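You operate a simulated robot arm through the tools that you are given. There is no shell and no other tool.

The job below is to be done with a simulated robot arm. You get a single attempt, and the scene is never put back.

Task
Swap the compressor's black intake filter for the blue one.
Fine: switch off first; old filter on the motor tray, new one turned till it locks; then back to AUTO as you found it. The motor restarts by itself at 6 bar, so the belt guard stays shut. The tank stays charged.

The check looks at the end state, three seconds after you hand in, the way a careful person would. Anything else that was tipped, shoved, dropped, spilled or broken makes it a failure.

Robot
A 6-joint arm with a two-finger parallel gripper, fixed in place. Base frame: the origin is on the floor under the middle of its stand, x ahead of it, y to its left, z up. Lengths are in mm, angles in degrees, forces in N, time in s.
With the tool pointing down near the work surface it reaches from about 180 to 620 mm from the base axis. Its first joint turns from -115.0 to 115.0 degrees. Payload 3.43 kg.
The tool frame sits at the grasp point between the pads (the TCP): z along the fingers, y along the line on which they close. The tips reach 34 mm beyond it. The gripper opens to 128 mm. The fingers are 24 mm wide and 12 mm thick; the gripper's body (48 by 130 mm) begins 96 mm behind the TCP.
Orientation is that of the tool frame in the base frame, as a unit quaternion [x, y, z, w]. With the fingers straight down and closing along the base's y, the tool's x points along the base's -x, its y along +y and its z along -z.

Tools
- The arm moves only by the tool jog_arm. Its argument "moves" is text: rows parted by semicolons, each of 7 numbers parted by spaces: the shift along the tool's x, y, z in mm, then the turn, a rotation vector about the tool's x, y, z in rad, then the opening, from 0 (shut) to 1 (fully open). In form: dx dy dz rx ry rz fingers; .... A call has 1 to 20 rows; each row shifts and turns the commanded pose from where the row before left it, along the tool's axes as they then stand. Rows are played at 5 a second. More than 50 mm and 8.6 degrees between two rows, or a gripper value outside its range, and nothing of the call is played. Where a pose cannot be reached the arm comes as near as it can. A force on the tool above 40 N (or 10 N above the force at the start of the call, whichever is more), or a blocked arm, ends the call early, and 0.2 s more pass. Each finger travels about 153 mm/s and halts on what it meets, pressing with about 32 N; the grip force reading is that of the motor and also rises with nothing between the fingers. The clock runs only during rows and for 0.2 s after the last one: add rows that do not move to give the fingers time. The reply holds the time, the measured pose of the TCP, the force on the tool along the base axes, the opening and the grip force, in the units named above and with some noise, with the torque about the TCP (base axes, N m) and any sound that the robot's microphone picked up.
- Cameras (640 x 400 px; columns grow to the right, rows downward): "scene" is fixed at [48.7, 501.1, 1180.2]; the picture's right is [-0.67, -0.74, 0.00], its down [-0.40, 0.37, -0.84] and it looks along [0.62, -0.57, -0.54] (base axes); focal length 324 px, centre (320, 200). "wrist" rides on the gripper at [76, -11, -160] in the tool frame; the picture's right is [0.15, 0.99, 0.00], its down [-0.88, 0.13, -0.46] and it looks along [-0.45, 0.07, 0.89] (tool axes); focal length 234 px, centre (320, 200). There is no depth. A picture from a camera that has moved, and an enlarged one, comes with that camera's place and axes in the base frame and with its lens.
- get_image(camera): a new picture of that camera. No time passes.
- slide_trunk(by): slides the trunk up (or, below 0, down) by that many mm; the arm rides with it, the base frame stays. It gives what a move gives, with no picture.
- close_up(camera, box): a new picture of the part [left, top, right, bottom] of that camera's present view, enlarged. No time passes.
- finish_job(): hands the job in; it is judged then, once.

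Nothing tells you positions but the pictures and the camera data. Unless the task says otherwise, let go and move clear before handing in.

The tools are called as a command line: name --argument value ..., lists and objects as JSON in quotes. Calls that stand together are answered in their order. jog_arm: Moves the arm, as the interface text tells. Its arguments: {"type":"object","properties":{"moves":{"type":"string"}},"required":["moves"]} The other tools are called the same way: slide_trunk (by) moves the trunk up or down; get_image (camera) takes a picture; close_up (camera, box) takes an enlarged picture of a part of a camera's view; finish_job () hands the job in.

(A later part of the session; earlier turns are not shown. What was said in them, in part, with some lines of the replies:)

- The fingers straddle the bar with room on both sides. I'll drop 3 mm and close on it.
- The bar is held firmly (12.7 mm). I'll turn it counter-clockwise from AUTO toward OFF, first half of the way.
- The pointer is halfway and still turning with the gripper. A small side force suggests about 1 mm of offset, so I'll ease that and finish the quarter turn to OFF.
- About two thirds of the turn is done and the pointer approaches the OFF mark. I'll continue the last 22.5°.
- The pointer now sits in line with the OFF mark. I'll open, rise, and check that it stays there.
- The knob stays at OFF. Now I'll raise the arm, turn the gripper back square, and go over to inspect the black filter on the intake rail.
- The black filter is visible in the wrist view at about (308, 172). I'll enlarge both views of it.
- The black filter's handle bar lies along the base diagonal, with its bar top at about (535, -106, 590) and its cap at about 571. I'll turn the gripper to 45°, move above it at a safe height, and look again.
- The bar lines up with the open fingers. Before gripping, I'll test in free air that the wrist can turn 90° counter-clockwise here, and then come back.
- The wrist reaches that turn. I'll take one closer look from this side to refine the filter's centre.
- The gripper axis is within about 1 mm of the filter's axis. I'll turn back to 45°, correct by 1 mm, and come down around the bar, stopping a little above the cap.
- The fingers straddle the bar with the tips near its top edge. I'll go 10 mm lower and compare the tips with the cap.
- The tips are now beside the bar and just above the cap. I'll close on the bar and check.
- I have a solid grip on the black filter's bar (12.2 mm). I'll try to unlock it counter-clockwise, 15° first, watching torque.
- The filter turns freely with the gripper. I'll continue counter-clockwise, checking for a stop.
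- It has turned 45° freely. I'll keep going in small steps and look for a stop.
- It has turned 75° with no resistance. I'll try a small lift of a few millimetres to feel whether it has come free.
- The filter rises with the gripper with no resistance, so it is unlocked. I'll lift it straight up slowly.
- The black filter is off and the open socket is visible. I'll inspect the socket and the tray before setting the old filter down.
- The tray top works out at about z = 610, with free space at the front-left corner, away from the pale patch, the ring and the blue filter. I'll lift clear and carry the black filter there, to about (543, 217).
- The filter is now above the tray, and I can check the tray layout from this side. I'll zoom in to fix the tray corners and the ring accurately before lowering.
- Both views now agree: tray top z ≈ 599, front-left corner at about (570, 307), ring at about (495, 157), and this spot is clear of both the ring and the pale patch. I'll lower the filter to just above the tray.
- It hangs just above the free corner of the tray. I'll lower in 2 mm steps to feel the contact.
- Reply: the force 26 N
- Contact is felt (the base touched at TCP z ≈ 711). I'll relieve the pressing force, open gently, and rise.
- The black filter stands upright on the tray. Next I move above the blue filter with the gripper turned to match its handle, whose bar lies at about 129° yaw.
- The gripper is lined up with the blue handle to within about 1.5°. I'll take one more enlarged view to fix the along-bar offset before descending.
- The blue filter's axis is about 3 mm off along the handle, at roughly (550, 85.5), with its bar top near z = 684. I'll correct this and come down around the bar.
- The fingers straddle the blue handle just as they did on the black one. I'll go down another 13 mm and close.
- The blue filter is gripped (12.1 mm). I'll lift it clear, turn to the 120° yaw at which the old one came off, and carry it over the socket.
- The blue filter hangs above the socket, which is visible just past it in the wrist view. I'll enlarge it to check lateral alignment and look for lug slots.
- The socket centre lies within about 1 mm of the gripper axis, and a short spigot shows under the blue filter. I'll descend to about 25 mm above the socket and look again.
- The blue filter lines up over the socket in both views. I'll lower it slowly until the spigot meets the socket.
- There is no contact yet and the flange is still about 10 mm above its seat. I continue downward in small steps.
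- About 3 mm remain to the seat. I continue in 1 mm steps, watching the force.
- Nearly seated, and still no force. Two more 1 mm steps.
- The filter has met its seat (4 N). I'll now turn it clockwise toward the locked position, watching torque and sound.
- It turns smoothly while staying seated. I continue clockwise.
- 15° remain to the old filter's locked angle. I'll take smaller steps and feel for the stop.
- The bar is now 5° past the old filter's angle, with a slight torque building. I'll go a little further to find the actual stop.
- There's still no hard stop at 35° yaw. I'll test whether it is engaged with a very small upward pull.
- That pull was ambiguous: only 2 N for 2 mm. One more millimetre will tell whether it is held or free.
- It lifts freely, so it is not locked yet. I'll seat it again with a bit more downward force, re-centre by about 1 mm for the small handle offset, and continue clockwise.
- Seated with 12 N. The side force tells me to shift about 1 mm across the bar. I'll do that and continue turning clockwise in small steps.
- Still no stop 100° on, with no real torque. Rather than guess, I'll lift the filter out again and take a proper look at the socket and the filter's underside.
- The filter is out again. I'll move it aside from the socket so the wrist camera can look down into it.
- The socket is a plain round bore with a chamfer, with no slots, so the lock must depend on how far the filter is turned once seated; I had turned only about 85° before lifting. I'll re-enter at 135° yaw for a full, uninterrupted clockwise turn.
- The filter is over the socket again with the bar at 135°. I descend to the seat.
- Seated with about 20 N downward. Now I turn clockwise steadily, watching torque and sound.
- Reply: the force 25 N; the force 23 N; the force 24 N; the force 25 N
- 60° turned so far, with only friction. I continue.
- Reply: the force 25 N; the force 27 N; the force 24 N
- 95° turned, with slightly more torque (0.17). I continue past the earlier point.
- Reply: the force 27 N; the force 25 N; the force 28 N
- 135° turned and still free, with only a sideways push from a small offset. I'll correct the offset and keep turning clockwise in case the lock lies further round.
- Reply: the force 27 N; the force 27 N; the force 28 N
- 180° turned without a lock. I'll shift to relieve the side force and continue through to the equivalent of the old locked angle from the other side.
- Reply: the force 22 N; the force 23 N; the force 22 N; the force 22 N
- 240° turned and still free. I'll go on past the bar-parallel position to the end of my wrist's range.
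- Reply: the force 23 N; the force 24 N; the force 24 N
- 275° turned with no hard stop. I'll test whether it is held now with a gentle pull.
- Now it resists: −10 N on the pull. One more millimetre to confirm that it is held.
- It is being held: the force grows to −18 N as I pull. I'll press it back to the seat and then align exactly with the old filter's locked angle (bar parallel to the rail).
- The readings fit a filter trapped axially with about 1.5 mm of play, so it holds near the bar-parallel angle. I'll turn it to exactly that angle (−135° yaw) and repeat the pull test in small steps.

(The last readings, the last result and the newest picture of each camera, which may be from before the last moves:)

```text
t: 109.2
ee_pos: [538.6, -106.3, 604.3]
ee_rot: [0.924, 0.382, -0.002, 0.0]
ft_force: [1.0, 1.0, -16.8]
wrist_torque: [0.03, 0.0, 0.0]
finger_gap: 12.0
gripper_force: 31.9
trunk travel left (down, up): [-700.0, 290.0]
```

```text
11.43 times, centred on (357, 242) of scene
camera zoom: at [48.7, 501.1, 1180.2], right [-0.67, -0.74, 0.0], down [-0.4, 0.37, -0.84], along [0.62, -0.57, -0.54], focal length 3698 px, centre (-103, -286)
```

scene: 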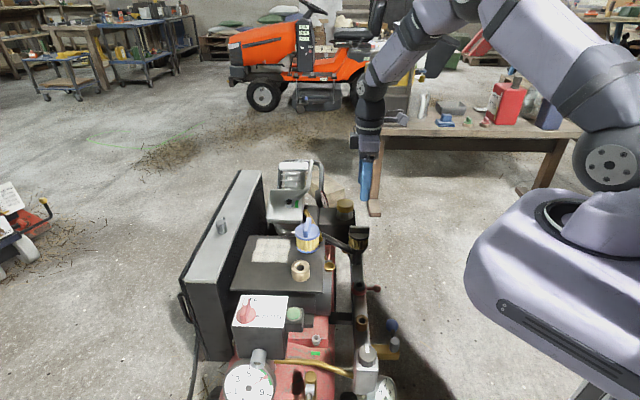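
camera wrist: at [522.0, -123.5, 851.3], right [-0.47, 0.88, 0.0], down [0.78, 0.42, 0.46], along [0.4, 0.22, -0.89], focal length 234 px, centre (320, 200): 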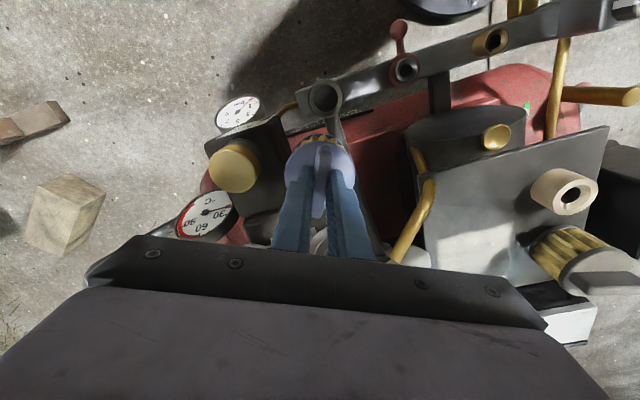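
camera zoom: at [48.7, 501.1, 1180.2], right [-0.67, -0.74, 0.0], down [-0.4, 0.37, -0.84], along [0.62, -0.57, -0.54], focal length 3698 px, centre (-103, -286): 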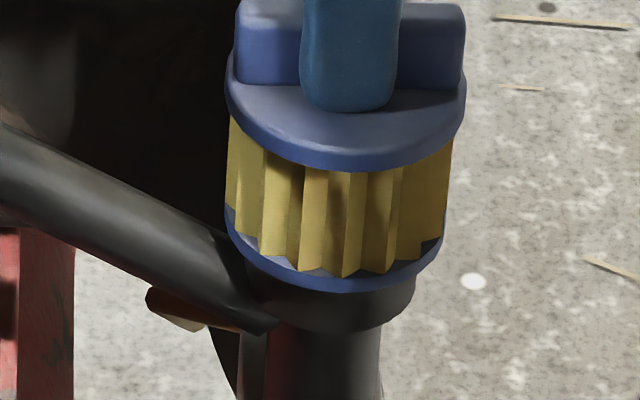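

It is held axially with a clean −17 N pull and no side load, so this is a real lock, not a jam. I'll reseat it and check whether a hard stop lies a little further clockwise.

jog_arm --moves "0 0 1.5 0 0 0 0.03; 0 0 1.5 0 0 0 0.03; 0 0 1 0 0 0 0.03; 0 0 0 0 0 0 0.03"

jog_arm --moves "0 0 0 0 0 0.0436 0.03; 0 0 0 0 0 0.0436 0.03; 0 0 0 0 0 0 0.03"

jog_arm --moves "0 0 0 0 0 0.0436 0.03; 0 0 0 0 0 0.0436 0.03; 0 0 0 0 0 0 0.03"

jog_arm --moves "0 0 0 0 0 0.0436 0.03; 0 0 0 0 0 0.0436 0.03; 0 0 0 0 0 0 0.03"

close_up --camera "scene" --box '[325, 205, 389, 255]'

close_up --camera "wrist" --box '[260, 110, 380, 210]'

```text
t: 110.2
ee_pos: [540.0, -105.4, 601.0]
ee_rot: [0.925, 0.381, 0.001, 0.0]
ft_force: [0.4, 0.0, 2.4]
wrist_torque: [0.02, -0.03, 0.02]
finger_gap: 12.0
gripper_force: 32.2
trunk travel left (down, up): [-700.0, 290.0]
```

```text
t: 111.0
ee_pos: [538.7, -105.6, 600.6]
ee_rot: [0.94, 0.341, 0.0, -0.001]
ft_force: [-0.9, 1.6, 5.9]
wrist_torque: [0.06, 0.05, 0.04]
finger_gap: 12.1
gripper_force: 31.7
trunk travel left (down, up): [-700.0, 290.0]
```

```text
t: 111.8
ee_pos: [538.1, -105.9, 600.2]
ee_rot: [0.954, 0.3, 0.001, 0.001]
ft_force: [-0.6, -1.0, 7.9]
wrist_torque: [-0.11, 0.11, 0.07]
finger_gap: 12.2
gripper_force: 32.0
trunk travel left (down, up): [-700.0, 290.0]
```

```text
t: 112.6
ee_pos: [538.2, -105.3, 600.4]
ee_rot: [0.966, 0.258, 0.001, 0.0]
ft_force: [0.0, 1.9, 6.7]
wrist_torque: [0.1, -0.03, 0.06]
finger_gap: 12.2
gripper_force: 32.0
trunk travel left (down, up): [-700.0, 290.0]
```

```text
8.00 times, centred on (357, 230) of scene
camera zoom: at [48.7, 501.1, 1180.2], right [-0.67, -0.74, 0.0], down [-0.4, 0.37, -0.84], along [0.62, -0.57, -0.54], focal length 2588 px, centre (24, -40)
```

zoom: 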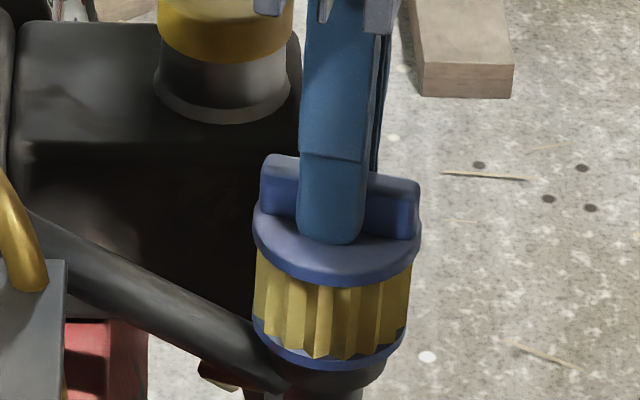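

```text
4.00 times, centred on (320, 160) of wrist
camera zoom: at [598.7, -57.7, 761.4], right [0.62, -0.78, 0.0], down [-0.7, -0.55, 0.46], along [-0.36, -0.28, -0.89], focal length 937 px, centre (320, 360)
```

zoom: 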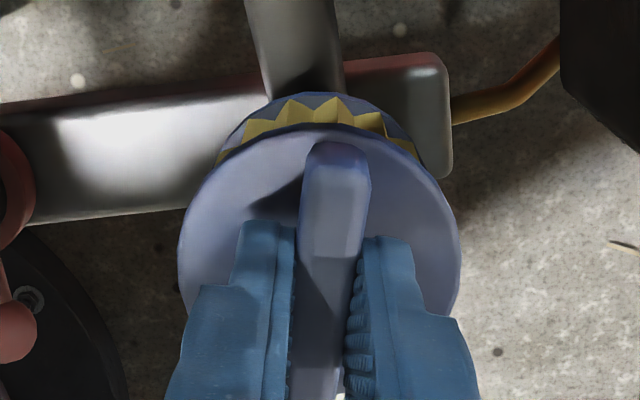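

No stop at −150° either. I'll run the same pull test here to see how the hold depends on angle.

jog_arm --moves "0 0 -1 0 0 0 0.03; 0 0 -1 0 0 0 0.03; 0 0 0 0 0 0 0.03; 0 0 0 0 0 0 0.03"

jog_arm --moves "0 0 -1 0 0 0 0.03; 0 0 0 0 0 0 0.03; 0 0 0 0 0 0 0.03"

jog_arm --moves "0 0 -1 0 0 0 0.03; 0 0 0 0 0 0 0.03; 0 0 0 0 0 0 0.03"

close_up --camera "scene" --box '[337, 225, 377, 260]'

```text
t: 113.6
ee_pos: [537.7, -105.4, 601.6]
ee_rot: [0.966, 0.258, -0.001, 0.0]
ft_force: [2.2, 1.0, -7.2]
wrist_torque: [0.15, -0.26, 0.03]
finger_gap: 12.1
gripper_force: 32.5
trunk travel left (down, up): [-700.0, 290.0]
```

```text
t: 114.4
ee_pos: [537.2, -106.4, 602.7]
ee_rot: [0.966, 0.258, -0.001, 0.0]
ft_force: [-1.9, -1.3, -5.7]
wrist_torque: [-0.08, 0.24, -0.03]
finger_gap: 11.9
gripper_force: 32.1
trunk travel left (down, up): [-700.0, 290.0]
```

```text
t: 115.2
ee_pos: [537.6, -105.9, 603.7]
ee_rot: [0.966, 0.259, -0.001, -0.001]
ft_force: [-0.6, 0.4, -10.3]
wrist_torque: [0.06, 0.01, -0.02]
finger_gap: 11.8
gripper_force: 32.0
trunk travel left (down, up): [-700.0, 290.0]
```

```text
11.43 times, centred on (357, 242) of scene
camera zoom: at [48.7, 501.1, 1180.2], right [-0.67, -0.74, 0.0], down [-0.4, 0.37, -0.84], along [0.62, -0.57, -0.54], focal length 3698 px, centre (-103, -286)
```

zoom: 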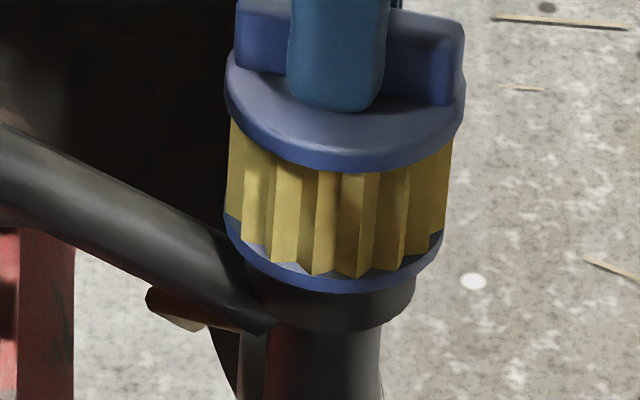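

The hold is softer here (−10 N at the same pull). I'll pull a little more to see whether it truly blocks or just drags.

jog_arm --moves "0 0 -1 0 0 0 0.03; 0 0 0 0 0 0 0.03; 0 0 0 0 0 0 0.03"

jog_arm --moves "0 0 -1 0 0 0 0.03; 0 0 0 0 0 0 0.03; 0 0 0 0 0 0 0.03"

close_up --camera "scene" --box '[337, 225, 377, 260]'

```text
t: 116.0
ee_pos: [538.8, -105.1, 603.9]
ee_rot: [0.966, 0.258, -0.001, 0.0]
ft_force: [-0.3, 0.1, -17.9]
wrist_torque: [0.02, 0.01, 0.02]
finger_gap: 12.3
gripper_force: 31.9
trunk travel left (down, up): [-700.0, 290.0]
```

```text
t: 116.8
ee_pos: [539.3, -105.8, 604.5]
ee_rot: [0.966, 0.258, -0.002, -0.001]
ft_force: [-0.2, 0.6, -22.9]
wrist_torque: [0.01, -0.04, 0.0]
finger_gap: 12.3
gripper_force: 32.2
trunk travel left (down, up): [-700.0, 290.0]
```

```text
11.43 times, centred on (357, 242) of scene
camera zoom: at [48.7, 501.1, 1180.2], right [-0.67, -0.74, 0.0], down [-0.4, 0.37, -0.84], along [0.62, -0.57, -0.54], focal length 3698 px, centre (-103, -286)
```

zoom: 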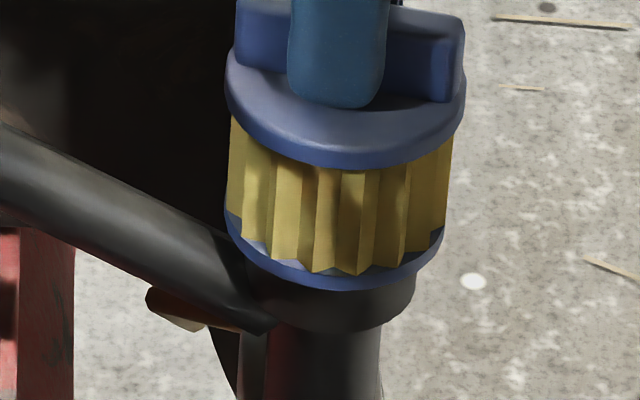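

It is blocked for good here: −23 N, with the tool stuck at 604 while commanded higher. That fits a quarter-turn lock around the old filter's angle (free at 20° and 120°, held from 30° to 45°), so I'll seat it and set the bar at about −138°, just past parallel to the rail.

jog_arm --moves "0 0 2 0 0 0 0.03; 0 0 2 0 0 0 0.03; 0 0 2 0 0 0 0.03; 0 0 0 0 0 -0.1047 0.03; 0 0 0 0 0 -0.1047 0.03; 0 0 0 0 0 0 0.03"

jog_arm --moves "0 0 1 0 0 0 0.03; 0 0 0.5 0 0 0 0.03; 0 0 0 0 0 0 0.03"

close_up --camera "scene" --box '[325, 205, 389, 255]'

```text
t: 118.2
ee_pos: [539.2, -105.1, 601.8]
ee_rot: [0.933, 0.359, 0.001, 0.001]
ft_force: [-0.5, 0.5, 1.9]
wrist_torque: [0.0, 0.07, -0.01]
finger_gap: 11.9
gripper_force: 31.8
trunk travel left (down, up): [-700.0, 290.0]
```

```text
t: 119.0
ee_pos: [539.2, -105.0, 600.5]
ee_rot: [0.934, 0.358, 0.003, 0.001]
ft_force: [0.6, -1.2, 19.7]
wrist_torque: [-0.17, 0.36, 0.02]
finger_gap: 12.4
gripper_force: 31.9
trunk travel left (down, up): [-700.0, 290.0]
```

```text
8.00 times, centred on (357, 230) of scene
camera zoom: at [48.7, 501.1, 1180.2], right [-0.67, -0.74, 0.0], down [-0.4, 0.37, -0.84], along [0.62, -0.57, -0.54], focal length 2588 px, centre (24, -40)
```

zoom: 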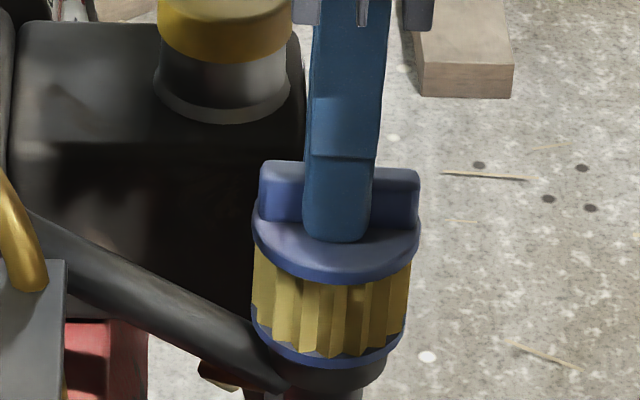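

Seated with the bar parallel to the rail, −138°. For certainty about where the lock engages, I'll turn back in steps with pull tests and then lock it again clockwise.

jog_arm --moves "0 0 -1.5 0 0 0 0.03; 0 0 0 0 0 -0.1 0.03; 0 0 0 0 0 -0.1 0.03; 0 0 0 0 0 -0.1 0.03; 0 0 0 0 0 -0.1 0.03; 0 0 0 0 0 0 0.03"

jog_arm --moves "0 0 -1 0 0 0 0.03; 0 0 -1 0 0 0 0.03; 0 0 -1 0 0 0 0.03; 0 0 -1 0 0 0 0.03; 0 0 0 0 0 0 0.03; 0 0 0 0 0 0 0.03"

jog_arm --moves "0 0 2 0 0 0 0.03; 0 0 2 0 0 0 0.03; 0 0 0 0 0 0 0.03"

```text
t: 120.4
ee_pos: [537.1, -105.9, 600.6]
ee_rot: [0.843, 0.538, 0.001, 0.001]
ft_force: [2.8, 0.6, 12.6]
wrist_torque: [0.18, -0.15, -0.1]
finger_gap: 12.3
gripper_force: 31.5
trunk travel left (down, up): [-700.0, 290.0]
```

```text
t: 121.8
ee_pos: [536.9, -105.4, 602.7]
ee_rot: [0.844, 0.536, -0.002, -0.002]
ft_force: [-0.3, 0.5, -10.4]
wrist_torque: [0.05, -0.04, -0.01]
finger_gap: 11.9
gripper_force: 32.2
trunk travel left (down, up): [-700.0, 290.0]
```

```text
t: 122.6
ee_pos: [537.9, -105.3, 602.2]
ee_rot: [0.844, 0.536, 0.001, 0.001]
ft_force: [-1.2, 2.1, 2.4]
wrist_torque: [0.05, 0.07, 0.0]
finger_gap: 12.0
gripper_force: 32.4
trunk travel left (down, up): [-700.0, 290.0]
```

Still held at −115°. Next I test 22° further back.

jog_arm --moves "0 0 0 0 0 -0.1 0.03; 0 0 0 0 0 -0.1 0.03; 0 0 0 0 0 -0.1 0.03; 0 0 0 0 0 -0.1 0.03; 0 0 0 0 0 0 0.03"

jog_arm --moves "0 0 -1 0 0 0 0.03; 0 0 -1 0 0 0 0.03; 0 0 -1 0 0 0 0.03; 0 0 -1 0 0 0 0.03; 0 0 0 0 0 0 0.03; 0 0 0 0 0 0 0.03"

jog_arm --moves "0 0 2 0 0 0 0.03; 0 0 2 0 0 0 0.03; 0 0 0 0 0 0 0.03"

```text
t: 123.8
ee_pos: [537.7, -105.9, 601.3]
ee_rot: [0.719, 0.695, 0.001, 0.001]
ft_force: [0.1, 0.9, 6.0]
wrist_torque: [0.07, 0.07, -0.07]
finger_gap: 12.1
gripper_force: 32.3
trunk travel left (down, up): [-700.0, 290.0]
```

```text
t: 125.2
ee_pos: [539.0, -106.0, 604.3]
ee_rot: [0.72, 0.694, 0.0, 0.0]
ft_force: [0.0, 0.6, -1.5]
wrist_torque: [-0.06, 0.02, 0.0]
finger_gap: 11.9
gripper_force: 31.9
trunk travel left (down, up): [-700.0, 290.0]
```

```text
t: 126.0
ee_pos: [538.5, -105.0, 600.7]
ee_rot: [0.721, 0.693, 0.0, 0.0]
ft_force: [-1.7, 0.8, 2.7]
wrist_torque: [0.05, 0.1, -0.01]
finger_gap: 12.3
gripper_force: 32.5
trunk travel left (down, up): [-700.0, 290.0]
```

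Free at −92°, held at −115°. Now I turn clockwise again and probe the far side at −160° to learn where the held range ends.

jog_arm --moves "0 0 0 0 0 0.1187 0.03; 0 0 0 0 0 0.1187 0.03; 0 0 0 0 0 0.1187 0.03; 0 0 0 0 0 0.1187 0.03; 0 0 0 0 0 0.1187 0.03; 0 0 0 0 0 0.1187 0.03; 0 0 0 0 0 0 0.03"

jog_arm --moves "0 0 0 0 0 0.1187 0.03; 0 0 0 0 0 0.1187 0.03; 0 0 0 0 0 0.1187 0.03; 0 0 0 0 0 0.1187 0.03; 0 0 0 0 0 0 0.03"

jog_arm --moves "0 0 -1 0 0 0 0.03; 0 0 -1 0 0 0 0.03; 0 0 -1 0 0 0 0.03; 0 0 -1 0 0 0 0.03; 0 0 0 0 0 0 0.03; 0 0 0 0 0 0 0.03"

close_up --camera "scene" --box '[325, 205, 389, 255]'

```text
t: 127.6
ee_pos: [539.5, -105.5, 601.7]
ee_rot: [0.918, 0.398, 0.001, 0.0]
ft_force: [0.3, -2.7, 5.8]
wrist_torque: [-0.19, 0.11, 0.05]
finger_gap: 12.0
gripper_force: 32.8
trunk travel left (down, up): [-700.0, 290.0]
```

```text
t: 128.8
ee_pos: [537.7, -105.9, 601.3]
ee_rot: [0.985, 0.172, 0.001, 0.0]
ft_force: [-0.6, -2.2, 10.1]
wrist_torque: [-0.12, 0.18, 0.08]
finger_gap: 12.2
gripper_force: 31.6
trunk travel left (down, up): [-700.0, 290.0]
```

```text
t: 130.2
ee_pos: [536.8, -105.2, 603.1]
ee_rot: [0.985, 0.172, -0.002, 0.0]
ft_force: [-0.6, 1.0, -11.3]
wrist_torque: [0.02, 0.08, 0.02]
finger_gap: 12.0
gripper_force: 32.3
trunk travel left (down, up): [-700.0, 290.0]
```

```text
8.00 times, centred on (357, 230) of scene
camera zoom: at [48.7, 501.1, 1180.2], right [-0.67, -0.74, 0.0], down [-0.4, 0.37, -0.84], along [0.62, -0.57, -0.54], focal length 2588 px, centre (24, -40)
```

zoom: 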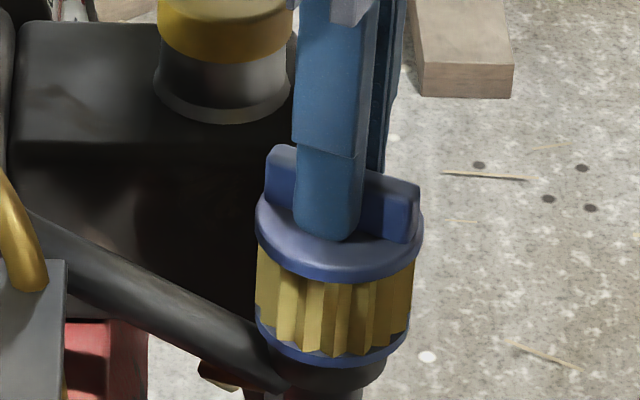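

Still held at −160°, even though at +20° (the same bar line, flipped) it was free, so the lock cares about the direction of turn. I'll reseat and keep turning clockwise a bit more to look for an end stop.

jog_arm --moves "0 0 2 0 0 0 0.03; 0 0 2 0 0 0 0.03; 0 0 0 0 0 0.0873 0.03; 0 0 0 0 0 0 0.03"

jog_arm --moves "0 0 0 0 0 0.0873 0.03; 0 0 0 0 0 0 0.03; 0 0 0 0 0 0 0.03"

jog_arm --moves "0 0 0 0 0 0.0873 0.03; 0 0 0 0 0 0 0.03; 0 0 0 0 0 0 0.03"

```text
t: 131.2
ee_pos: [539.5, -105.9, 600.3]
ee_rot: [0.992, 0.128, 0.002, 0.0]
ft_force: [1.3, 0.1, 1.4]
wrist_torque: [0.02, -0.04, -0.03]
finger_gap: 11.9
gripper_force: 31.1
trunk travel left (down, up): [-700.0, 290.0]
```

```text
t: 132.0
ee_pos: [538.1, -105.9, 600.5]
ee_rot: [0.996, 0.084, 0.001, 0.001]
ft_force: [-1.0, -0.4, 5.6]
wrist_torque: [-0.04, 0.03, 0.04]
finger_gap: 12.1
gripper_force: 32.1
trunk travel left (down, up): [-700.0, 290.0]
```

```text
t: 132.8
ee_pos: [537.6, -105.3, 601.0]
ee_rot: [0.999, 0.042, 0.0, 0.0]
ft_force: [0.6, 0.6, 4.2]
wrist_torque: [0.05, -0.04, 0.01]
finger_gap: 11.9
gripper_force: 32.2
trunk travel left (down, up): [-700.0, 290.0]
```

I've reached −175°, and it still turns. Pull test here.

jog_arm --moves "0 0 -1 0 0 0 0.03; 0 0 -1 0 0 0 0.03; 0 0 -1 0 0 0 0.03; 0 0 -1 0 0 0 0.03; 0 0 0 0 0 0 0.03; 0 0 0 0 0 0 0.03"

close_up --camera "wrist" --box '[260, 110, 380, 210]'

close_up --camera "scene" --box '[325, 205, 389, 255]'

```text
t: 134.2
ee_pos: [538.9, -104.7, 604.5]
ee_rot: [0.999, 0.043, 0.0, 0.0]
ft_force: [-0.7, 1.4, -1.4]
wrist_torque: [0.02, -0.03, 0.01]
finger_gap: 12.0
gripper_force: 32.1
trunk travel left (down, up): [-700.0, 290.0]
```

```text
4.00 times, centred on (320, 160) of wrist
camera zoom: at [613.7, -87.9, 764.7], right [0.23, -0.97, 0.0], down [-0.87, -0.2, 0.46], along [-0.44, -0.1, -0.89], focal length 937 px, centre (320, 360)
```

zoom: 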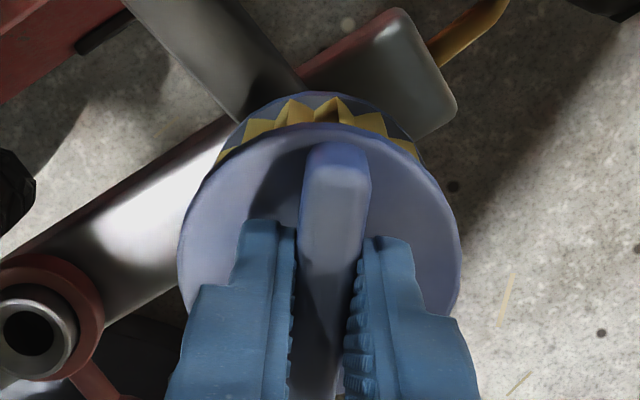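

```text
8.00 times, centred on (357, 230) of scene
camera zoom: at [48.7, 501.1, 1180.2], right [-0.67, -0.74, 0.0], down [-0.4, 0.37, -0.84], along [0.62, -0.57, -0.54], focal length 2588 px, centre (24, -40)
```

zoom: 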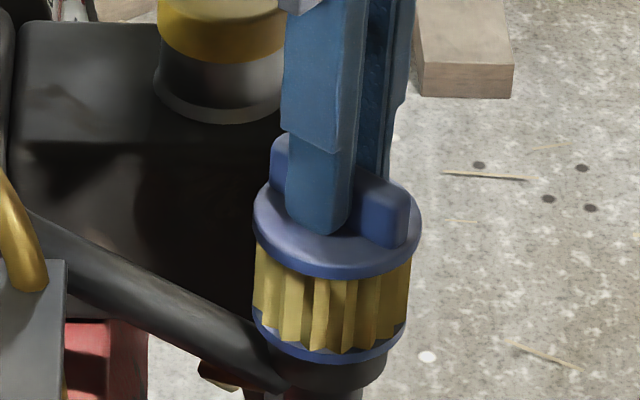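

Free again at −175°. So the held range runs from about −105° to −167°, centred on −135°, with the bar parallel to the rail exactly as the old filter sat. I'll go back to the free side and make a clean quarter-turn clockwise, seated, to exactly −135°.

jog_arm --moves "0 0 2.5 0 0 0 0.03; 0 0 0 0 0 -0.1338 0.03; 0 0 0 0 0 -0.1338 0.03; 0 0 0 0 0 -0.1338 0.03; 0 0 0 0 0 -0.1338 0.03; 0 0 0 0 0 -0.1338 0.03; 0 0 0 0 0 -0.1338 0.03; 0 0 0 0 0 -0.1338 0.03; 0 0 0 0 0 -0.1338 0.03; 0 0 0 0 0 -0.1338 0.03; 0 0 0 0 0 -0.1338 0.03; 0 0 0 0 0 -0.1338 0.03; 0 0 0 0 0 -0.1338 0.03; 0 0 0 0 0 -0.1338 0.03; 0 0 0 0 0 -0.1338 0.03; 0 0 0 0 0 -0.1338 0.03; 0 0 0 0 0 0 0.03"

jog_arm --moves "0 0 1 0 0 0 0.03; 0 0 1 0 0 0 0.03; 0 0 0 0 0 0 0.03"

close_up --camera "scene" --box '[325, 205, 389, 255]'

```text
t: 137.8
ee_pos: [537.1, -105.3, 602.6]
ee_rot: [0.5, 0.866, 0.0, 0.0]
ft_force: [-2.5, 0.2, -2.5]
wrist_torque: [0.09, 0.17, 0.0]
finger_gap: 12.1
gripper_force: 31.9
trunk travel left (down, up): [-700.0, 290.0]
```

```text
t: 138.6
ee_pos: [538.2, -107.0, 601.4]
ee_rot: [0.502, 0.865, 0.001, 0.001]
ft_force: [-3.7, 2.7, 8.7]
wrist_torque: [0.31, 0.35, 0.04]
finger_gap: 12.1
gripper_force: 32.2
trunk travel left (down, up): [-700.0, 290.0]
```

```text
8.00 times, centred on (357, 230) of scene
camera zoom: at [48.7, 501.1, 1180.2], right [-0.67, -0.74, 0.0], down [-0.4, 0.37, -0.84], along [0.62, -0.57, -0.54], focal length 2588 px, centre (24, -40)
```

zoom: 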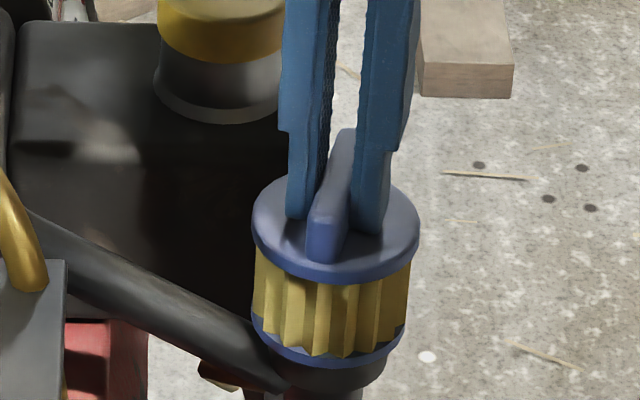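

At −60° (free side), seated with 9 N. Now a steady clockwise turn of 75° to the locked angle.

jog_arm --moves "0 0 0.5 0 0 0 0.03; 0 0 0 0 0 0.1309 0.03; 0 0 0 0 0 0.1309 0.03; 0 0 0 0 0 0.1309 0.03; 0 0 0 0 0 0.1309 0.03; 0 0 0 0 0 0.1309 0.03; 0 0 0 0 0 0 0.03"

jog_arm --moves "0 0 0 0 0 0.1309 0.03; 0 0 0 0 0 0.1309 0.03; 0 0 0 0 0 0.1309 0.03; 0 0 0 0 0 0.1309 0.03; 0 0 0 0 0 0.1309 0.03; 0 0 0 0 0 0 0.03"

close_up --camera "scene" --box '[325, 205, 389, 255]'

close_up --camera "wrist" --box '[260, 110, 380, 210]'

```text
t: 140.2
ee_pos: [539.7, -105.9, 600.2]
ee_rot: [0.754, 0.657, 0.002, 0.002]
ft_force: [2.1, 6.0, 18.4]
wrist_torque: [0.26, 0.05, 0.11]
finger_gap: 12.3
gripper_force: 31.6
trunk travel left (down, up): [-700.0, 290.0]
```

```text
t: 141.6
ee_pos: [539.2, -106.3, 600.5]
ee_rot: [0.925, 0.38, 0.001, 0.001]
ft_force: [1.8, -5.7, 20.3]
wrist_torque: [-0.5, 0.27, 0.09]
finger_gap: 12.2
gripper_force: 31.9
trunk travel left (down, up): [-700.0, 290.0]
```

```text
8.00 times, centred on (357, 230) of scene
camera zoom: at [48.7, 501.1, 1180.2], right [-0.67, -0.74, 0.0], down [-0.4, 0.37, -0.84], along [0.62, -0.57, -0.54], focal length 2588 px, centre (24, -40)
```

zoom: 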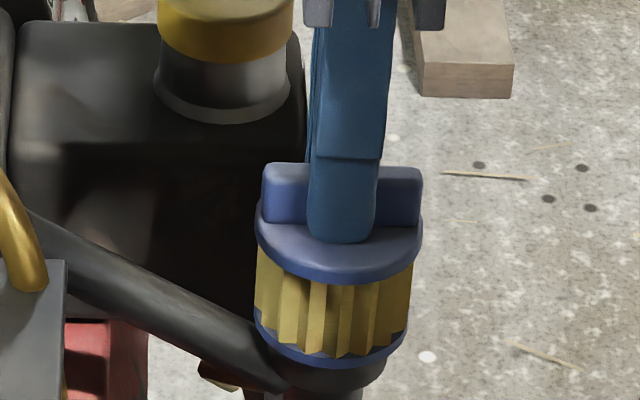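

```text
4.00 times, centred on (320, 160) of wrist
camera zoom: at [584.2, -45.1, 761.2], right [0.8, -0.6, 0.0], down [-0.54, -0.71, 0.45], along [-0.27, -0.37, -0.89], focal length 937 px, centre (320, 360)
```

zoom: 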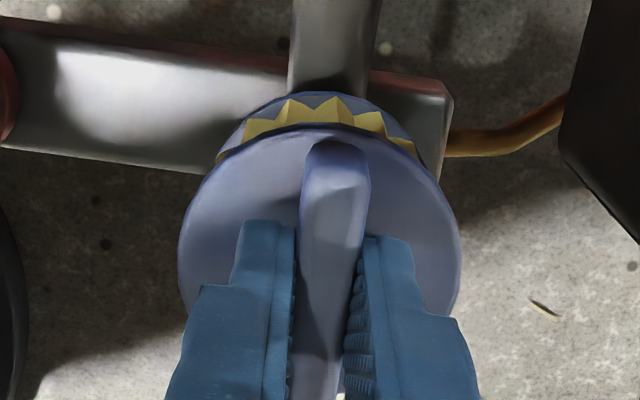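

The bar now lies parallel to the rail, as the old one did. One confirming pull test, then reseat.

jog_arm --moves "0 0 -1.5 0 0 0 0.03; 0 0 -1.5 0 0 0 0.03; 0 0 -1.5 0 0 0 0.03; 0 0 -1 0 0 0 0.03; 0 0 0 0 0 0 0.03; 0 0 0 0 0 0 0.03"

jog_arm --moves "0 0 2 0 0 0 0.03; 0 0 2 0 0 0 0.03; 0 0 0.5 0 0 0 0.03; 0 0 0 0 0 0 0.03; 0 0 0 0 0 0 0.03"

```text
t: 143.0
ee_pos: [537.3, -104.7, 603.5]
ee_rot: [0.925, 0.381, -0.003, -0.002]
ft_force: [0.1, 0.7, -11.1]
wrist_torque: [-0.05, -0.12, 0.02]
finger_gap: 12.2
gripper_force: 31.6
trunk travel left (down, up): [-700.0, 290.0]
```

```text
t: 144.2
ee_pos: [538.9, -106.9, 600.3]
ee_rot: [0.925, 0.381, 0.003, 0.003]
ft_force: [-0.6, 1.0, 6.1]
wrist_torque: [0.04, 0.17, 0.02]
finger_gap: 12.1
gripper_force: 31.7
trunk travel left (down, up): [-700.0, 290.0]
```

It is held at −11 N and back on its seat. I'll open the fingers gently, rise straight up, and check that it stays put.

jog_arm --moves "0 0 -0.5 0 0 0 0.03; 0 0 0 0 0 0 0.15; 0 0 0 0 0 0 0.25; 0 0 0 0 0 0 0.36; 0 0 0 0 0 0 0.36; 0 0 -15 0 0 0 0.36; 0 0 -30 0 0 0 0.36; 0 0 -40 0 0 0 0.36; 0 0 -40 0 0 0 0.36; 0 0 0 0 0 0 0.36"

close_up --camera "scene" --box '[325, 205, 389, 255]'

get_image --camera "wrist"

```text
t: 146.4
ee_pos: [537.3, -104.5, 726.5]
ee_rot: [0.924, 0.382, 0.0, 0.0]
ft_force: [0.1, 0.5, -0.6]
wrist_torque: [0.0, 0.03, 0.01]
finger_gap: 46.1
gripper_force: 0.0
trunk travel left (down, up): [-700.0, 290.0]
```

```text
8.00 times, centred on (357, 230) of scene
camera zoom: at [48.7, 501.1, 1180.2], right [-0.67, -0.74, 0.0], down [-0.4, 0.37, -0.84], along [0.62, -0.57, -0.54], focal length 2588 px, centre (24, -40)
```

zoom: 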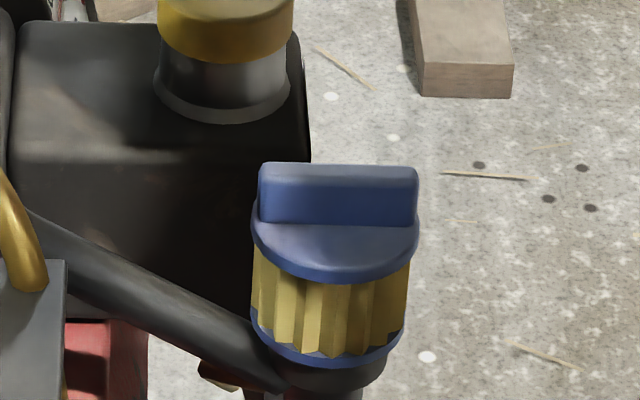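

```text
taken
camera wrist: at [584.8, -42.9, 886.0], right [0.8, -0.6, 0.0], down [-0.53, -0.71, 0.46], along [-0.27, -0.37, -0.89], focal length 234 px, centre (320, 200)
```

wrist: 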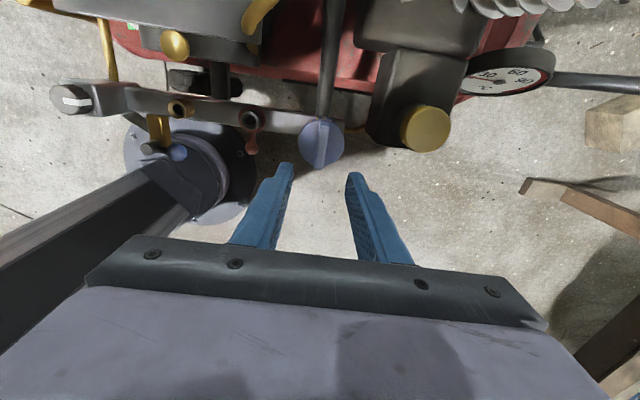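

The blue filter sits exactly where the old one did, with its bar parallel to the rail. Now I rise and turn the gripper round for the knob, which needs 135° yaw for gripping at OFF.

jog_arm --moves "0 0 -40 0 0 0 0.36; 0 0 -40 0 0 0 0.36; 0 0 -40 0 0 0 0.36; 0 0 0 0 0 -0.1309 0.36; 0 0 0 0 0 -0.1309 0.36; 0 0 0 0 0 -0.1309 0.36; 0 0 0 0 0 -0.1309 0.36; 0 0 0 0 0 -0.1309 0.36; 0 0 0 0 0 -0.1309 0.36; 0 0 0 0 0 -0.1309 0.36; 0 0 0 0 0 -0.1309 0.36; 0 0 0 0 0 -0.1309 0.36; 0 0 0 0 0 -0.1309 0.36; 0 0 0 0 0 -0.1309 0.36; 0 0 0 0 0 -0.1309 0.36; 0 0 0 0 0 -0.1309 0.36; 0 0 0 0 0 -0.1309 0.36; 0 0 0 0 0 -0.1309 0.36; 0 0 0 0 0 -0.1309 0.36; 0 0 0 0 0 -0.1309 0.36"

jog_arm --moves "0 0 0 0 0 -0.1309 0.36; 0 0 0 0 0 0 0.36"

get_image --camera "wrist"

get_image --camera "scene"

```text
t: 150.6
ee_pos: [538.0, -105.1, 846.2]
ee_rot: [0.066, 0.998, 0.001, -0.001]
ft_force: [-0.8, 0.7, 0.3]
wrist_torque: [0.0, -0.01, 0.02]
finger_gap: 46.1
gripper_force: 0.0
trunk travel left (down, up): [-700.0, 290.0]
```

```text
t: 151.2
ee_pos: [537.4, -105.5, 846.0]
ee_rot: [0.001, 1.0, 0.0, 0.0]
ft_force: [-0.3, -0.5, 0.2]
wrist_torque: [0.0, -0.01, 0.0]
finger_gap: 46.2
gripper_force: 0.1
trunk travel left (down, up): [-700.0, 290.0]
```

```text
taken
camera wrist: at [463.0, -116.5, 1006.6], right [-0.14, 0.99, 0.0], down [0.88, 0.13, 0.46], along [0.45, 0.07, -0.89], focal length 234 px, centre (320, 200)
```

wrist: 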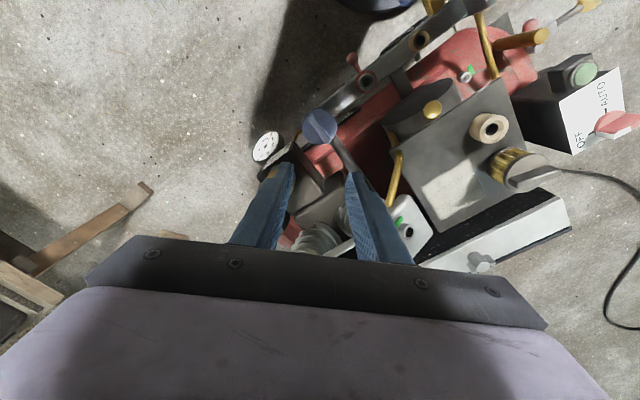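

```text
taken
```

scene: 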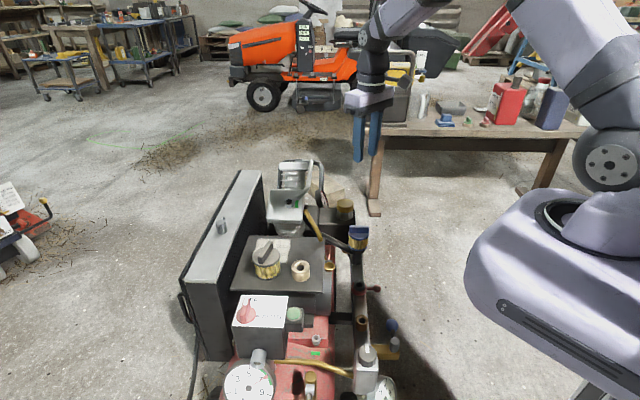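

All is in order on the compressor. I'll move across to the knob at this height and turn to 135°.

jog_arm --moves "7.2 39.3 0 0 0 0 0.36; 7.2 39.3 0 0 0 0 0.36; 7.2 39.3 0 0 0 0 0.36; 7.2 39.3 0 0 0 0 0.36; 7.2 39.3 0 0 0 0 0.36; 7.2 39.3 0 0 0 0 0.36; 7.2 39.3 0 0 0 0 0.36; 7.2 39.3 0 0 0 0 0.36; 7.2 39.3 0 0 0 0 0.36; 7.2 39.3 0 0 0 0 0.36; 7.2 39.3 0 0 0 0 0.36; 0 0 0 0 0 0 0.36"

jog_arm --moves "0 0 0 0 0 -0.1309 0.36; 0 0 0 0 0 -0.1309 0.36; 0 0 0 0 0 -0.1309 0.36; 0 0 0 0 0 -0.1309 0.36; 0 0 0 0 0 -0.1309 0.36; 0 0 0 0 0 -0.1309 0.36; 0 0 0 0 0 -0.1309 0.36; 0 0 0 0 0 -0.1309 0.36; 0 0 0 0 0 -0.1309 0.36; 0 0 0 0 0 -0.1309 0.36; 0 0 0 0 0 -0.1309 0.36; 0 0 0 0 0 -0.1309 0.36; 0 0 0 0 0 -0.1309 0.36; 0 0 0 0 0 -0.1309 0.36; 0 0 0 0 0 -0.1309 0.36; 0 0 0 0 0 -0.1309 0.36; 0 0 0 0 0 -0.1309 0.36; 0 0 0 0 0 -0.1309 0.36; 0 0 40 0 0 0 0.36; 0 0 0 0 0 0 0.36"

close_up --camera "wrist" --box '[280, 115, 360, 185]'

```text
t: 153.8
ee_pos: [461.1, 327.9, 845.2]
ee_rot: [0.002, 1.0, 0.001, 0.0]
ft_force: [0.5, 0.2, 0.2]
wrist_torque: [0.0, 0.01, -0.01]
finger_gap: 46.3
gripper_force: 0.0
trunk travel left (down, up): [-700.0, 290.0]
```

```text
t: 158.0
ee_pos: [459.1, 326.3, 805.1]
ee_rot: [0.924, -0.383, 0.0, 0.0]
ft_force: [0.5, 0.0, -0.3]
wrist_torque: [-0.04, -0.03, 0.0]
finger_gap: 46.1
gripper_force: 0.1
trunk travel left (down, up): [-700.0, 290.0]
```

```text
5.71 times, centred on (320, 150) of wrist
camera zoom: at [521.7, 281.4, 966.1], right [-0.6, -0.8, 0.0], down [-0.71, 0.53, 0.46], along [-0.37, 0.27, -0.89], focal length 1338 px, centre (320, 486)
```

zoom: 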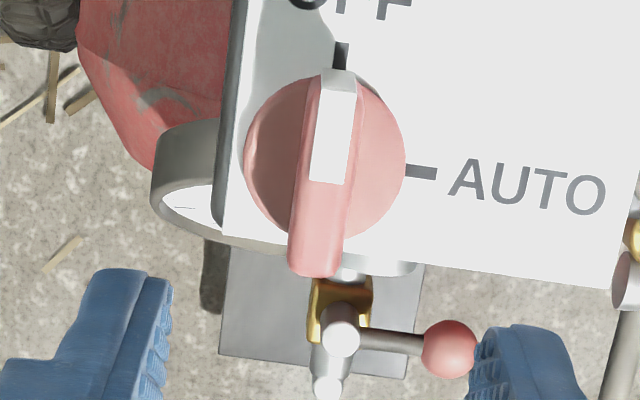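

The knob still points at OFF. I'll correct by about 1.5 mm and descend around the bar to the same height as before.

jog_arm --moves "1.4 1.4 0 0 0 0 0.36; 0 0 40 0 0 0 0.36; 0 0 40 0 0 0 0.36; 0 0 26 0 0 0 0.36; 0 0 12 0 0 0 0.36; 0 0 0 0 0 0 0.36"

close_up --camera "wrist" --box '[220, 80, 420, 240]'

close_up --camera "scene" --box '[190, 240, 318, 340]'

```text
t: 159.4
ee_pos: [460.1, 324.1, 687.8]
ee_rot: [0.923, -0.385, 0.0, 0.001]
ft_force: [-0.6, 0.0, 0.6]
wrist_torque: [-0.02, -0.02, 0.0]
finger_gap: 46.1
gripper_force: 0.0
trunk travel left (down, up): [-700.0, 290.0]
```

```text
2.50 times, centred on (320, 160) of wrist
camera zoom: at [521.8, 279.1, 848.2], right [-0.6, -0.8, 0.0], down [-0.71, 0.53, 0.46], along [-0.36, 0.27, -0.89], focal length 585 px, centre (320, 300)
```

zoom: 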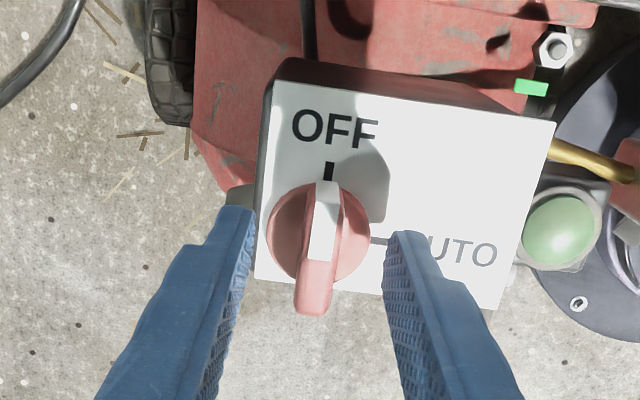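

```text
4.00 times, centred on (254, 290) of scene
camera zoom: at [48.7, 501.1, 1180.2], right [-0.67, -0.74, 0.0], down [-0.4, 0.37, -0.84], along [0.62, -0.57, -0.54], focal length 1294 px, centre (584, -160)
```

zoom: 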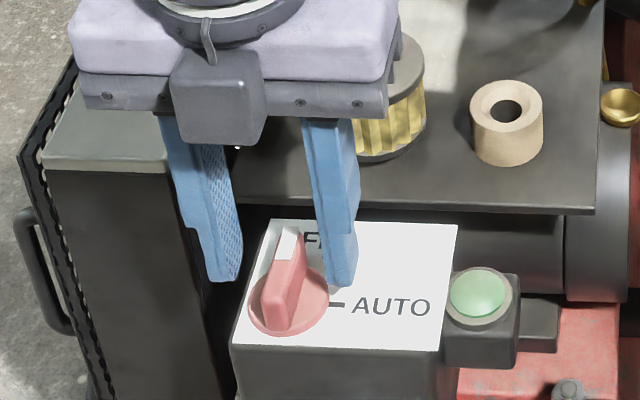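

The fingers straddle the bar. I go 3 mm lower, close, and start turning clockwise toward AUTO.

jog_arm --moves "0 0 3 0 0 0 0.36; 0 0 0 0 0 0 0.05; 0 0 0 0 0 0 0.05; 0 0 0 0 0 0 0.05"

jog_arm --moves "0 0 0 0 0 0.1309 0.05; 0 0 0 0 0 0.1309 0.05; 0 0 0 0 0 0.1309 0.05; 0 0 0 0 0 0 0.05"

close_up --camera "wrist" --box '[220, 80, 420, 240]'

```text
t: 160.4
ee_pos: [459.5, 324.3, 684.5]
ee_rot: [0.923, -0.384, 0.001, -0.001]
ft_force: [-0.3, 0.6, 0.2]
wrist_torque: [-0.04, -0.02, 0.01]
finger_gap: 12.9
gripper_force: 45.2
trunk travel left (down, up): [-700.0, 290.0]
```

```text
t: 161.4
ee_pos: [459.3, 324.0, 684.6]
ee_rot: [0.83, -0.557, -0.001, 0.001]
ft_force: [-6.9, -2.6, 1.3]
wrist_torque: [0.56, 0.39, -0.02]
finger_gap: 12.8
gripper_force: 45.0
trunk travel left (down, up): [-700.0, 290.0]
```

```text
2.50 times, centred on (320, 160) of wrist
camera zoom: at [498.8, 258.6, 845.2], right [-0.86, -0.51, 0.0], down [-0.45, 0.77, 0.46], along [-0.23, 0.39, -0.89], focal length 585 px, centre (320, 300)
```

zoom: 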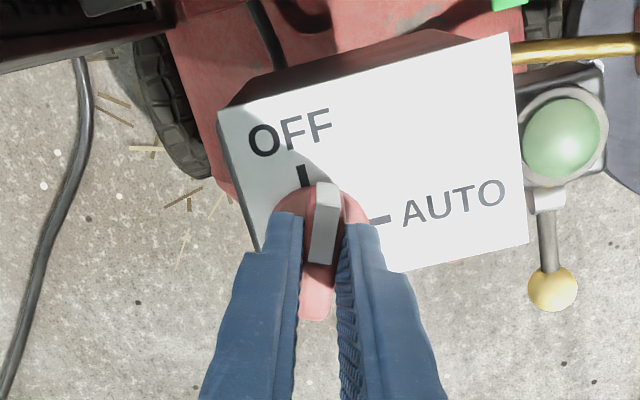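

The knob follows. I continue the remaining 67.5° toward AUTO.

jog_arm --moves "0 0 0 0 0 0.1309 0.05; 0 0 0 0 0 0.1309 0.05; 0 0 0 0 0 0.1309 0.05; 0 0 0 0 0 0.1309 0.05; 0 0 0 0 0 0.1309 0.05; 0 0 0 0 0 0 0.05"

jog_arm --moves "0 0 0 0 0 0.1309 0.05; 0 0 0 0 0 0.1309 0.05; 0 0 0 0 0 0.1309 0.05; 0 0 0 0 0 0.1309 0.05; 0 0 0 0 0 0 0.05"

close_up --camera "wrist" --box '[220, 80, 420, 240]'

```text
t: 162.8
ee_pos: [456.7, 324.5, 686.6]
ee_rot: [-0.607, 0.795, 0.001, -0.002]
ft_force: [-25.8, -0.5, -1.4]
wrist_torque: [1.26, 0.17, 0.08]
finger_gap: 12.7
gripper_force: 44.7
trunk travel left (down, up): [-700.0, 290.0]
```

```text
t: 164.0
ee_pos: [455.3, 325.4, 684.9]
ee_rot: [-0.381, 0.925, -0.001, -0.003]
ft_force: [-31.5, 7.2, -3.5]
wrist_torque: [0.26, 0.21, 0.6]
finger_gap: 12.9
gripper_force: 45.0
trunk travel left (down, up): [-700.0, 290.0]
```

```text
2.50 times, centred on (320, 160) of wrist
camera zoom: at [411.0, 264.6, 845.8], right [-0.8, 0.6, 0.0], down [0.54, 0.71, 0.45], along [0.27, 0.36, -0.89], focal length 585 px, centre (320, 300)
```

zoom: 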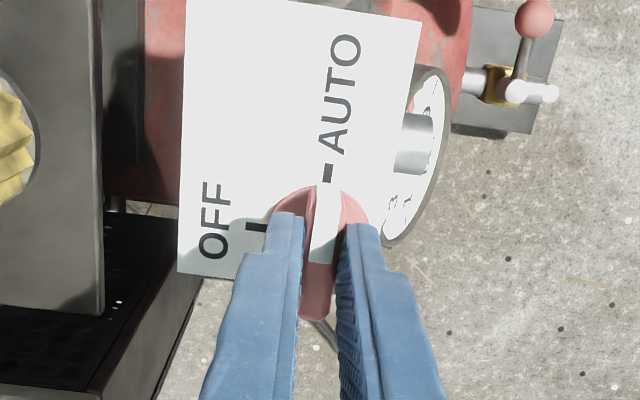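

The pointer is at AUTO. A side force of about 30 N built up because the knob axis is about 3 mm off. I'll relieve it before letting go.

jog_arm --moves "0.8 1.3 0 0 0 0 0.05; 0.8 1.3 0 0 0 0 0.05; 0 0 0 0 0 0 0.05"

close_up --camera "wrist" --box '[260, 110, 380, 210]'

```text
t: 164.8
ee_pos: [455.8, 325.2, 684.7]
ee_rot: [-0.381, 0.924, 0.0, -0.003]
ft_force: [-19.1, 6.9, -5.2]
wrist_torque: [-0.62, 1.39, 0.44]
finger_gap: 12.4
gripper_force: 45.0
trunk travel left (down, up): [-700.0, 290.0]
```

```text
4.00 times, centred on (320, 160) of wrist
camera zoom: at [410.4, 264.6, 845.6], right [-0.8, 0.6, 0.0], down [0.53, 0.71, 0.45], along [0.27, 0.36, -0.89], focal length 937 px, centre (320, 360)
```

zoom: 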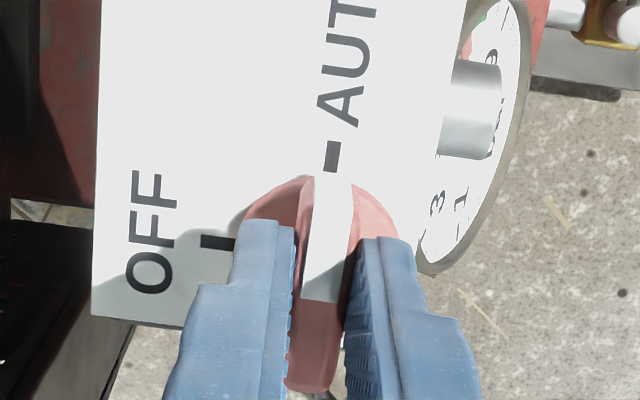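

Better. One more small relief step, then open.

jog_arm --moves "0.5 1 0 0 0 0 0.05; 0.4 0.9 0 0 0 0 0.05; 0 0 0 0 0 0 0.05"

```text
t: 165.6
ee_pos: [454.2, 324.8, 685.1]
ee_rot: [-0.381, 0.924, 0.0, 0.0]
ft_force: [-9.9, 0.1, -3.8]
wrist_torque: [-0.95, 1.19, 0.32]
finger_gap: 12.8
gripper_force: 44.9
trunk travel left (down, up): [-700.0, 290.0]
```

The forces are small now. I open the fingers and rise.

jog_arm --moves "0 0 0 0 0 0 0.2; 0 0 0 0 0 0 0.36; 0 0 0 0 0 0 0.36; 0 0 -20 0 0 0 0.36; 0 0 -40 0 0 0 0.36; 0 0 -40 0 0 0 0.36; 0 0 -40 0 0 0 0.36; 0 0 0 0 0 0 0.36"

close_up --camera "scene" --box '[215, 280, 311, 340]'

close_up --camera "wrist" --box '[260, 80, 380, 200]'

get_image --camera "scene"

```text
t: 167.4
ee_pos: [455.5, 325.2, 824.9]
ee_rot: [-0.382, 0.924, 0.0, -0.001]
ft_force: [0.3, 0.6, -0.6]
wrist_torque: [0.02, -0.01, 0.03]
finger_gap: 46.1
gripper_force: 0.0
trunk travel left (down, up): [-700.0, 290.0]
```

```text
6.67 times, centred on (263, 310) of scene
camera zoom: at [48.7, 501.1, 1180.2], right [-0.67, -0.74, 0.0], down [-0.4, 0.37, -0.84], along [0.62, -0.57, -0.54], focal length 2157 px, centre (700, -533)
```

zoom: 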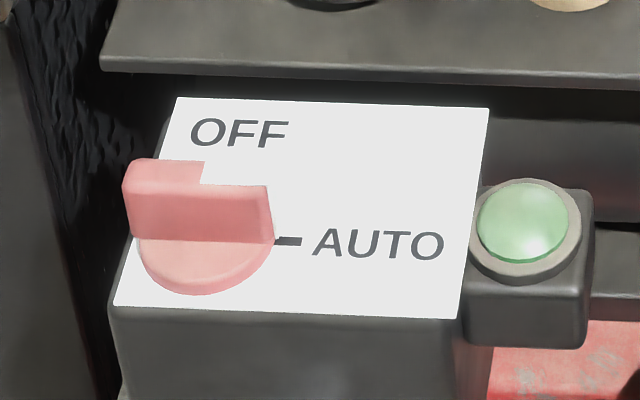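

```text
3.33 times, centred on (320, 140) of wrist
camera zoom: at [410.0, 264.5, 985.3], right [-0.8, 0.6, 0.0], down [0.53, 0.71, 0.46], along [0.27, 0.36, -0.89], focal length 781 px, centre (320, 400)
```

zoom: 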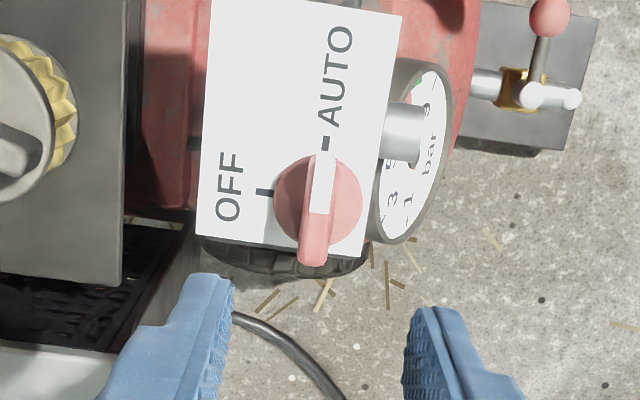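

```text
taken
```

scene: 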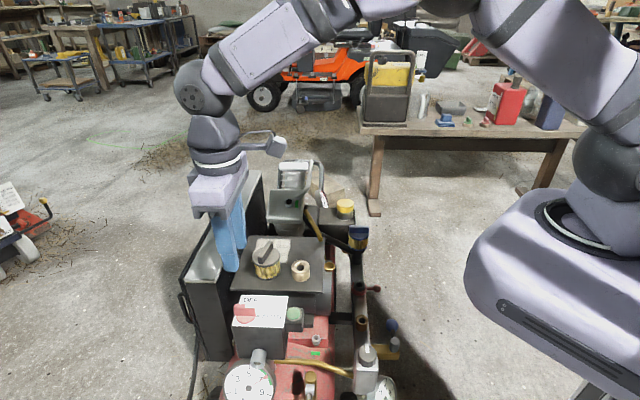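

The knob is back at AUTO, exactly as at the start. I'll raise the arm clear and inspect the filters, gauge and guard one last time.

jog_arm --moves "0 0 -40 0 0 0 0.5; 0 0 -40 0 0 0 0.5; 0 0 -30 0 0 0 0.5; 0 0 0 0 0 0 0.5; 0 0 0 0 0 0 0.5"

close_up --camera "scene" --box '[325, 205, 389, 255]'

close_up --camera "scene" --box '[170, 160, 400, 310]'

close_up --camera "scene" --box '[200, 270, 408, 400]'

```text
t: 168.6
ee_pos: [456.2, 325.6, 935.5]
ee_rot: [-0.382, 0.924, 0.0, 0.001]
ft_force: [-0.6, -0.3, -0.1]
wrist_torque: [0.01, 0.02, -0.03]
finger_gap: 63.9
gripper_force: 0.1
trunk travel left (down, up): [-700.0, 290.0]
```

```text
8.00 times, centred on (357, 230) of scene
camera zoom: at [48.7, 501.1, 1180.2], right [-0.67, -0.74, 0.0], down [-0.4, 0.37, -0.84], along [0.62, -0.57, -0.54], focal length 2588 px, centre (24, -40)
```

zoom: 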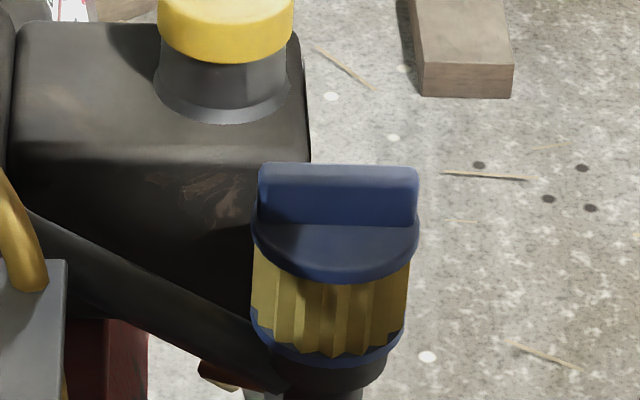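

```text
2.67 times, centred on (285, 235) of scene
camera zoom: at [48.7, 501.1, 1180.2], right [-0.67, -0.74, 0.0], down [-0.4, 0.37, -0.84], along [0.62, -0.57, -0.54], focal length 863 px, centre (413, 107)
```

zoom: 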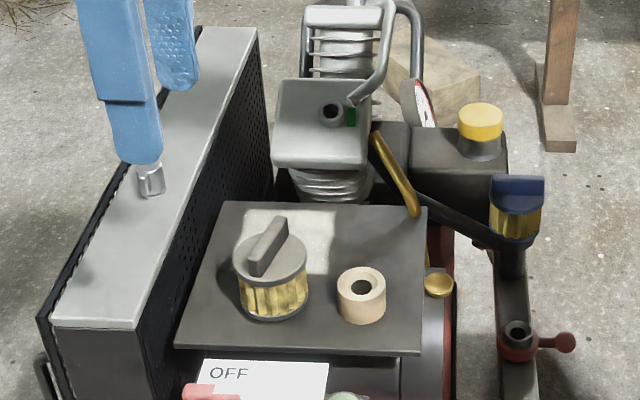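

```text
3.08 times, centred on (304, 335) of scene
camera zoom: at [48.7, 501.1, 1180.2], right [-0.67, -0.74, 0.0], down [-0.4, 0.37, -0.84], along [0.62, -0.57, -0.54], focal length 996 px, centre (369, -215)
```

zoom: 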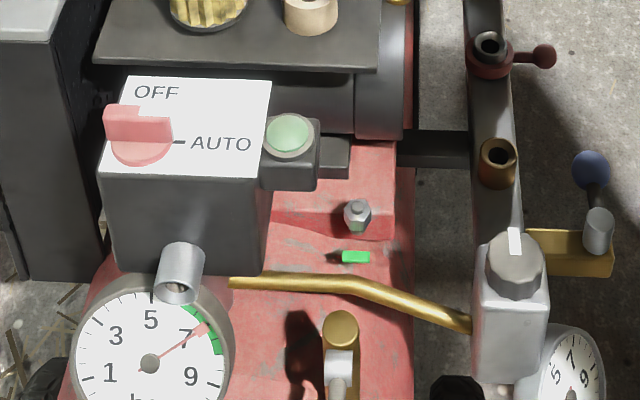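

Everything is in its end state:
- **New filter:** the blue filter is seated and held, with its bar where the old one's was.
- **Old filter:** the black one stands on the motor tray.
- **Switch and tank:** the switch is at AUTO and the gauge is unchanged at about 7 bar.
- **Guard and arm:** the belt guard is untouched and the arm is clear.

I hand in the job.

finish_job

```text
The job is handed in.
```

The intake filter is swapped and the job is handed in. I haven't had the check's result.

- **Switch:** I turned it to OFF before touching the filter, and it is back at AUTO, pointing as it was at the start.
- **Old filter:** the black one stands upright at the front left of the motor tray, clear of the ring.
- **New filter:** the blue one is seated in the intake with its handle lined up the way the old one's was. There was no click or end stop, so I judged the lock by pulling. It held against an 11 N pull at the final angle, and against 23 N about 15° further round. It lifted freely at about 40° to either side of the final angle.
- **First attempt:** the blue filter went in once without locking. I lifted it out, put it back and turned it again before it held.
- **Tank and guard:** the gauge still reads about 7 bar, and I did not touch the belt guard.
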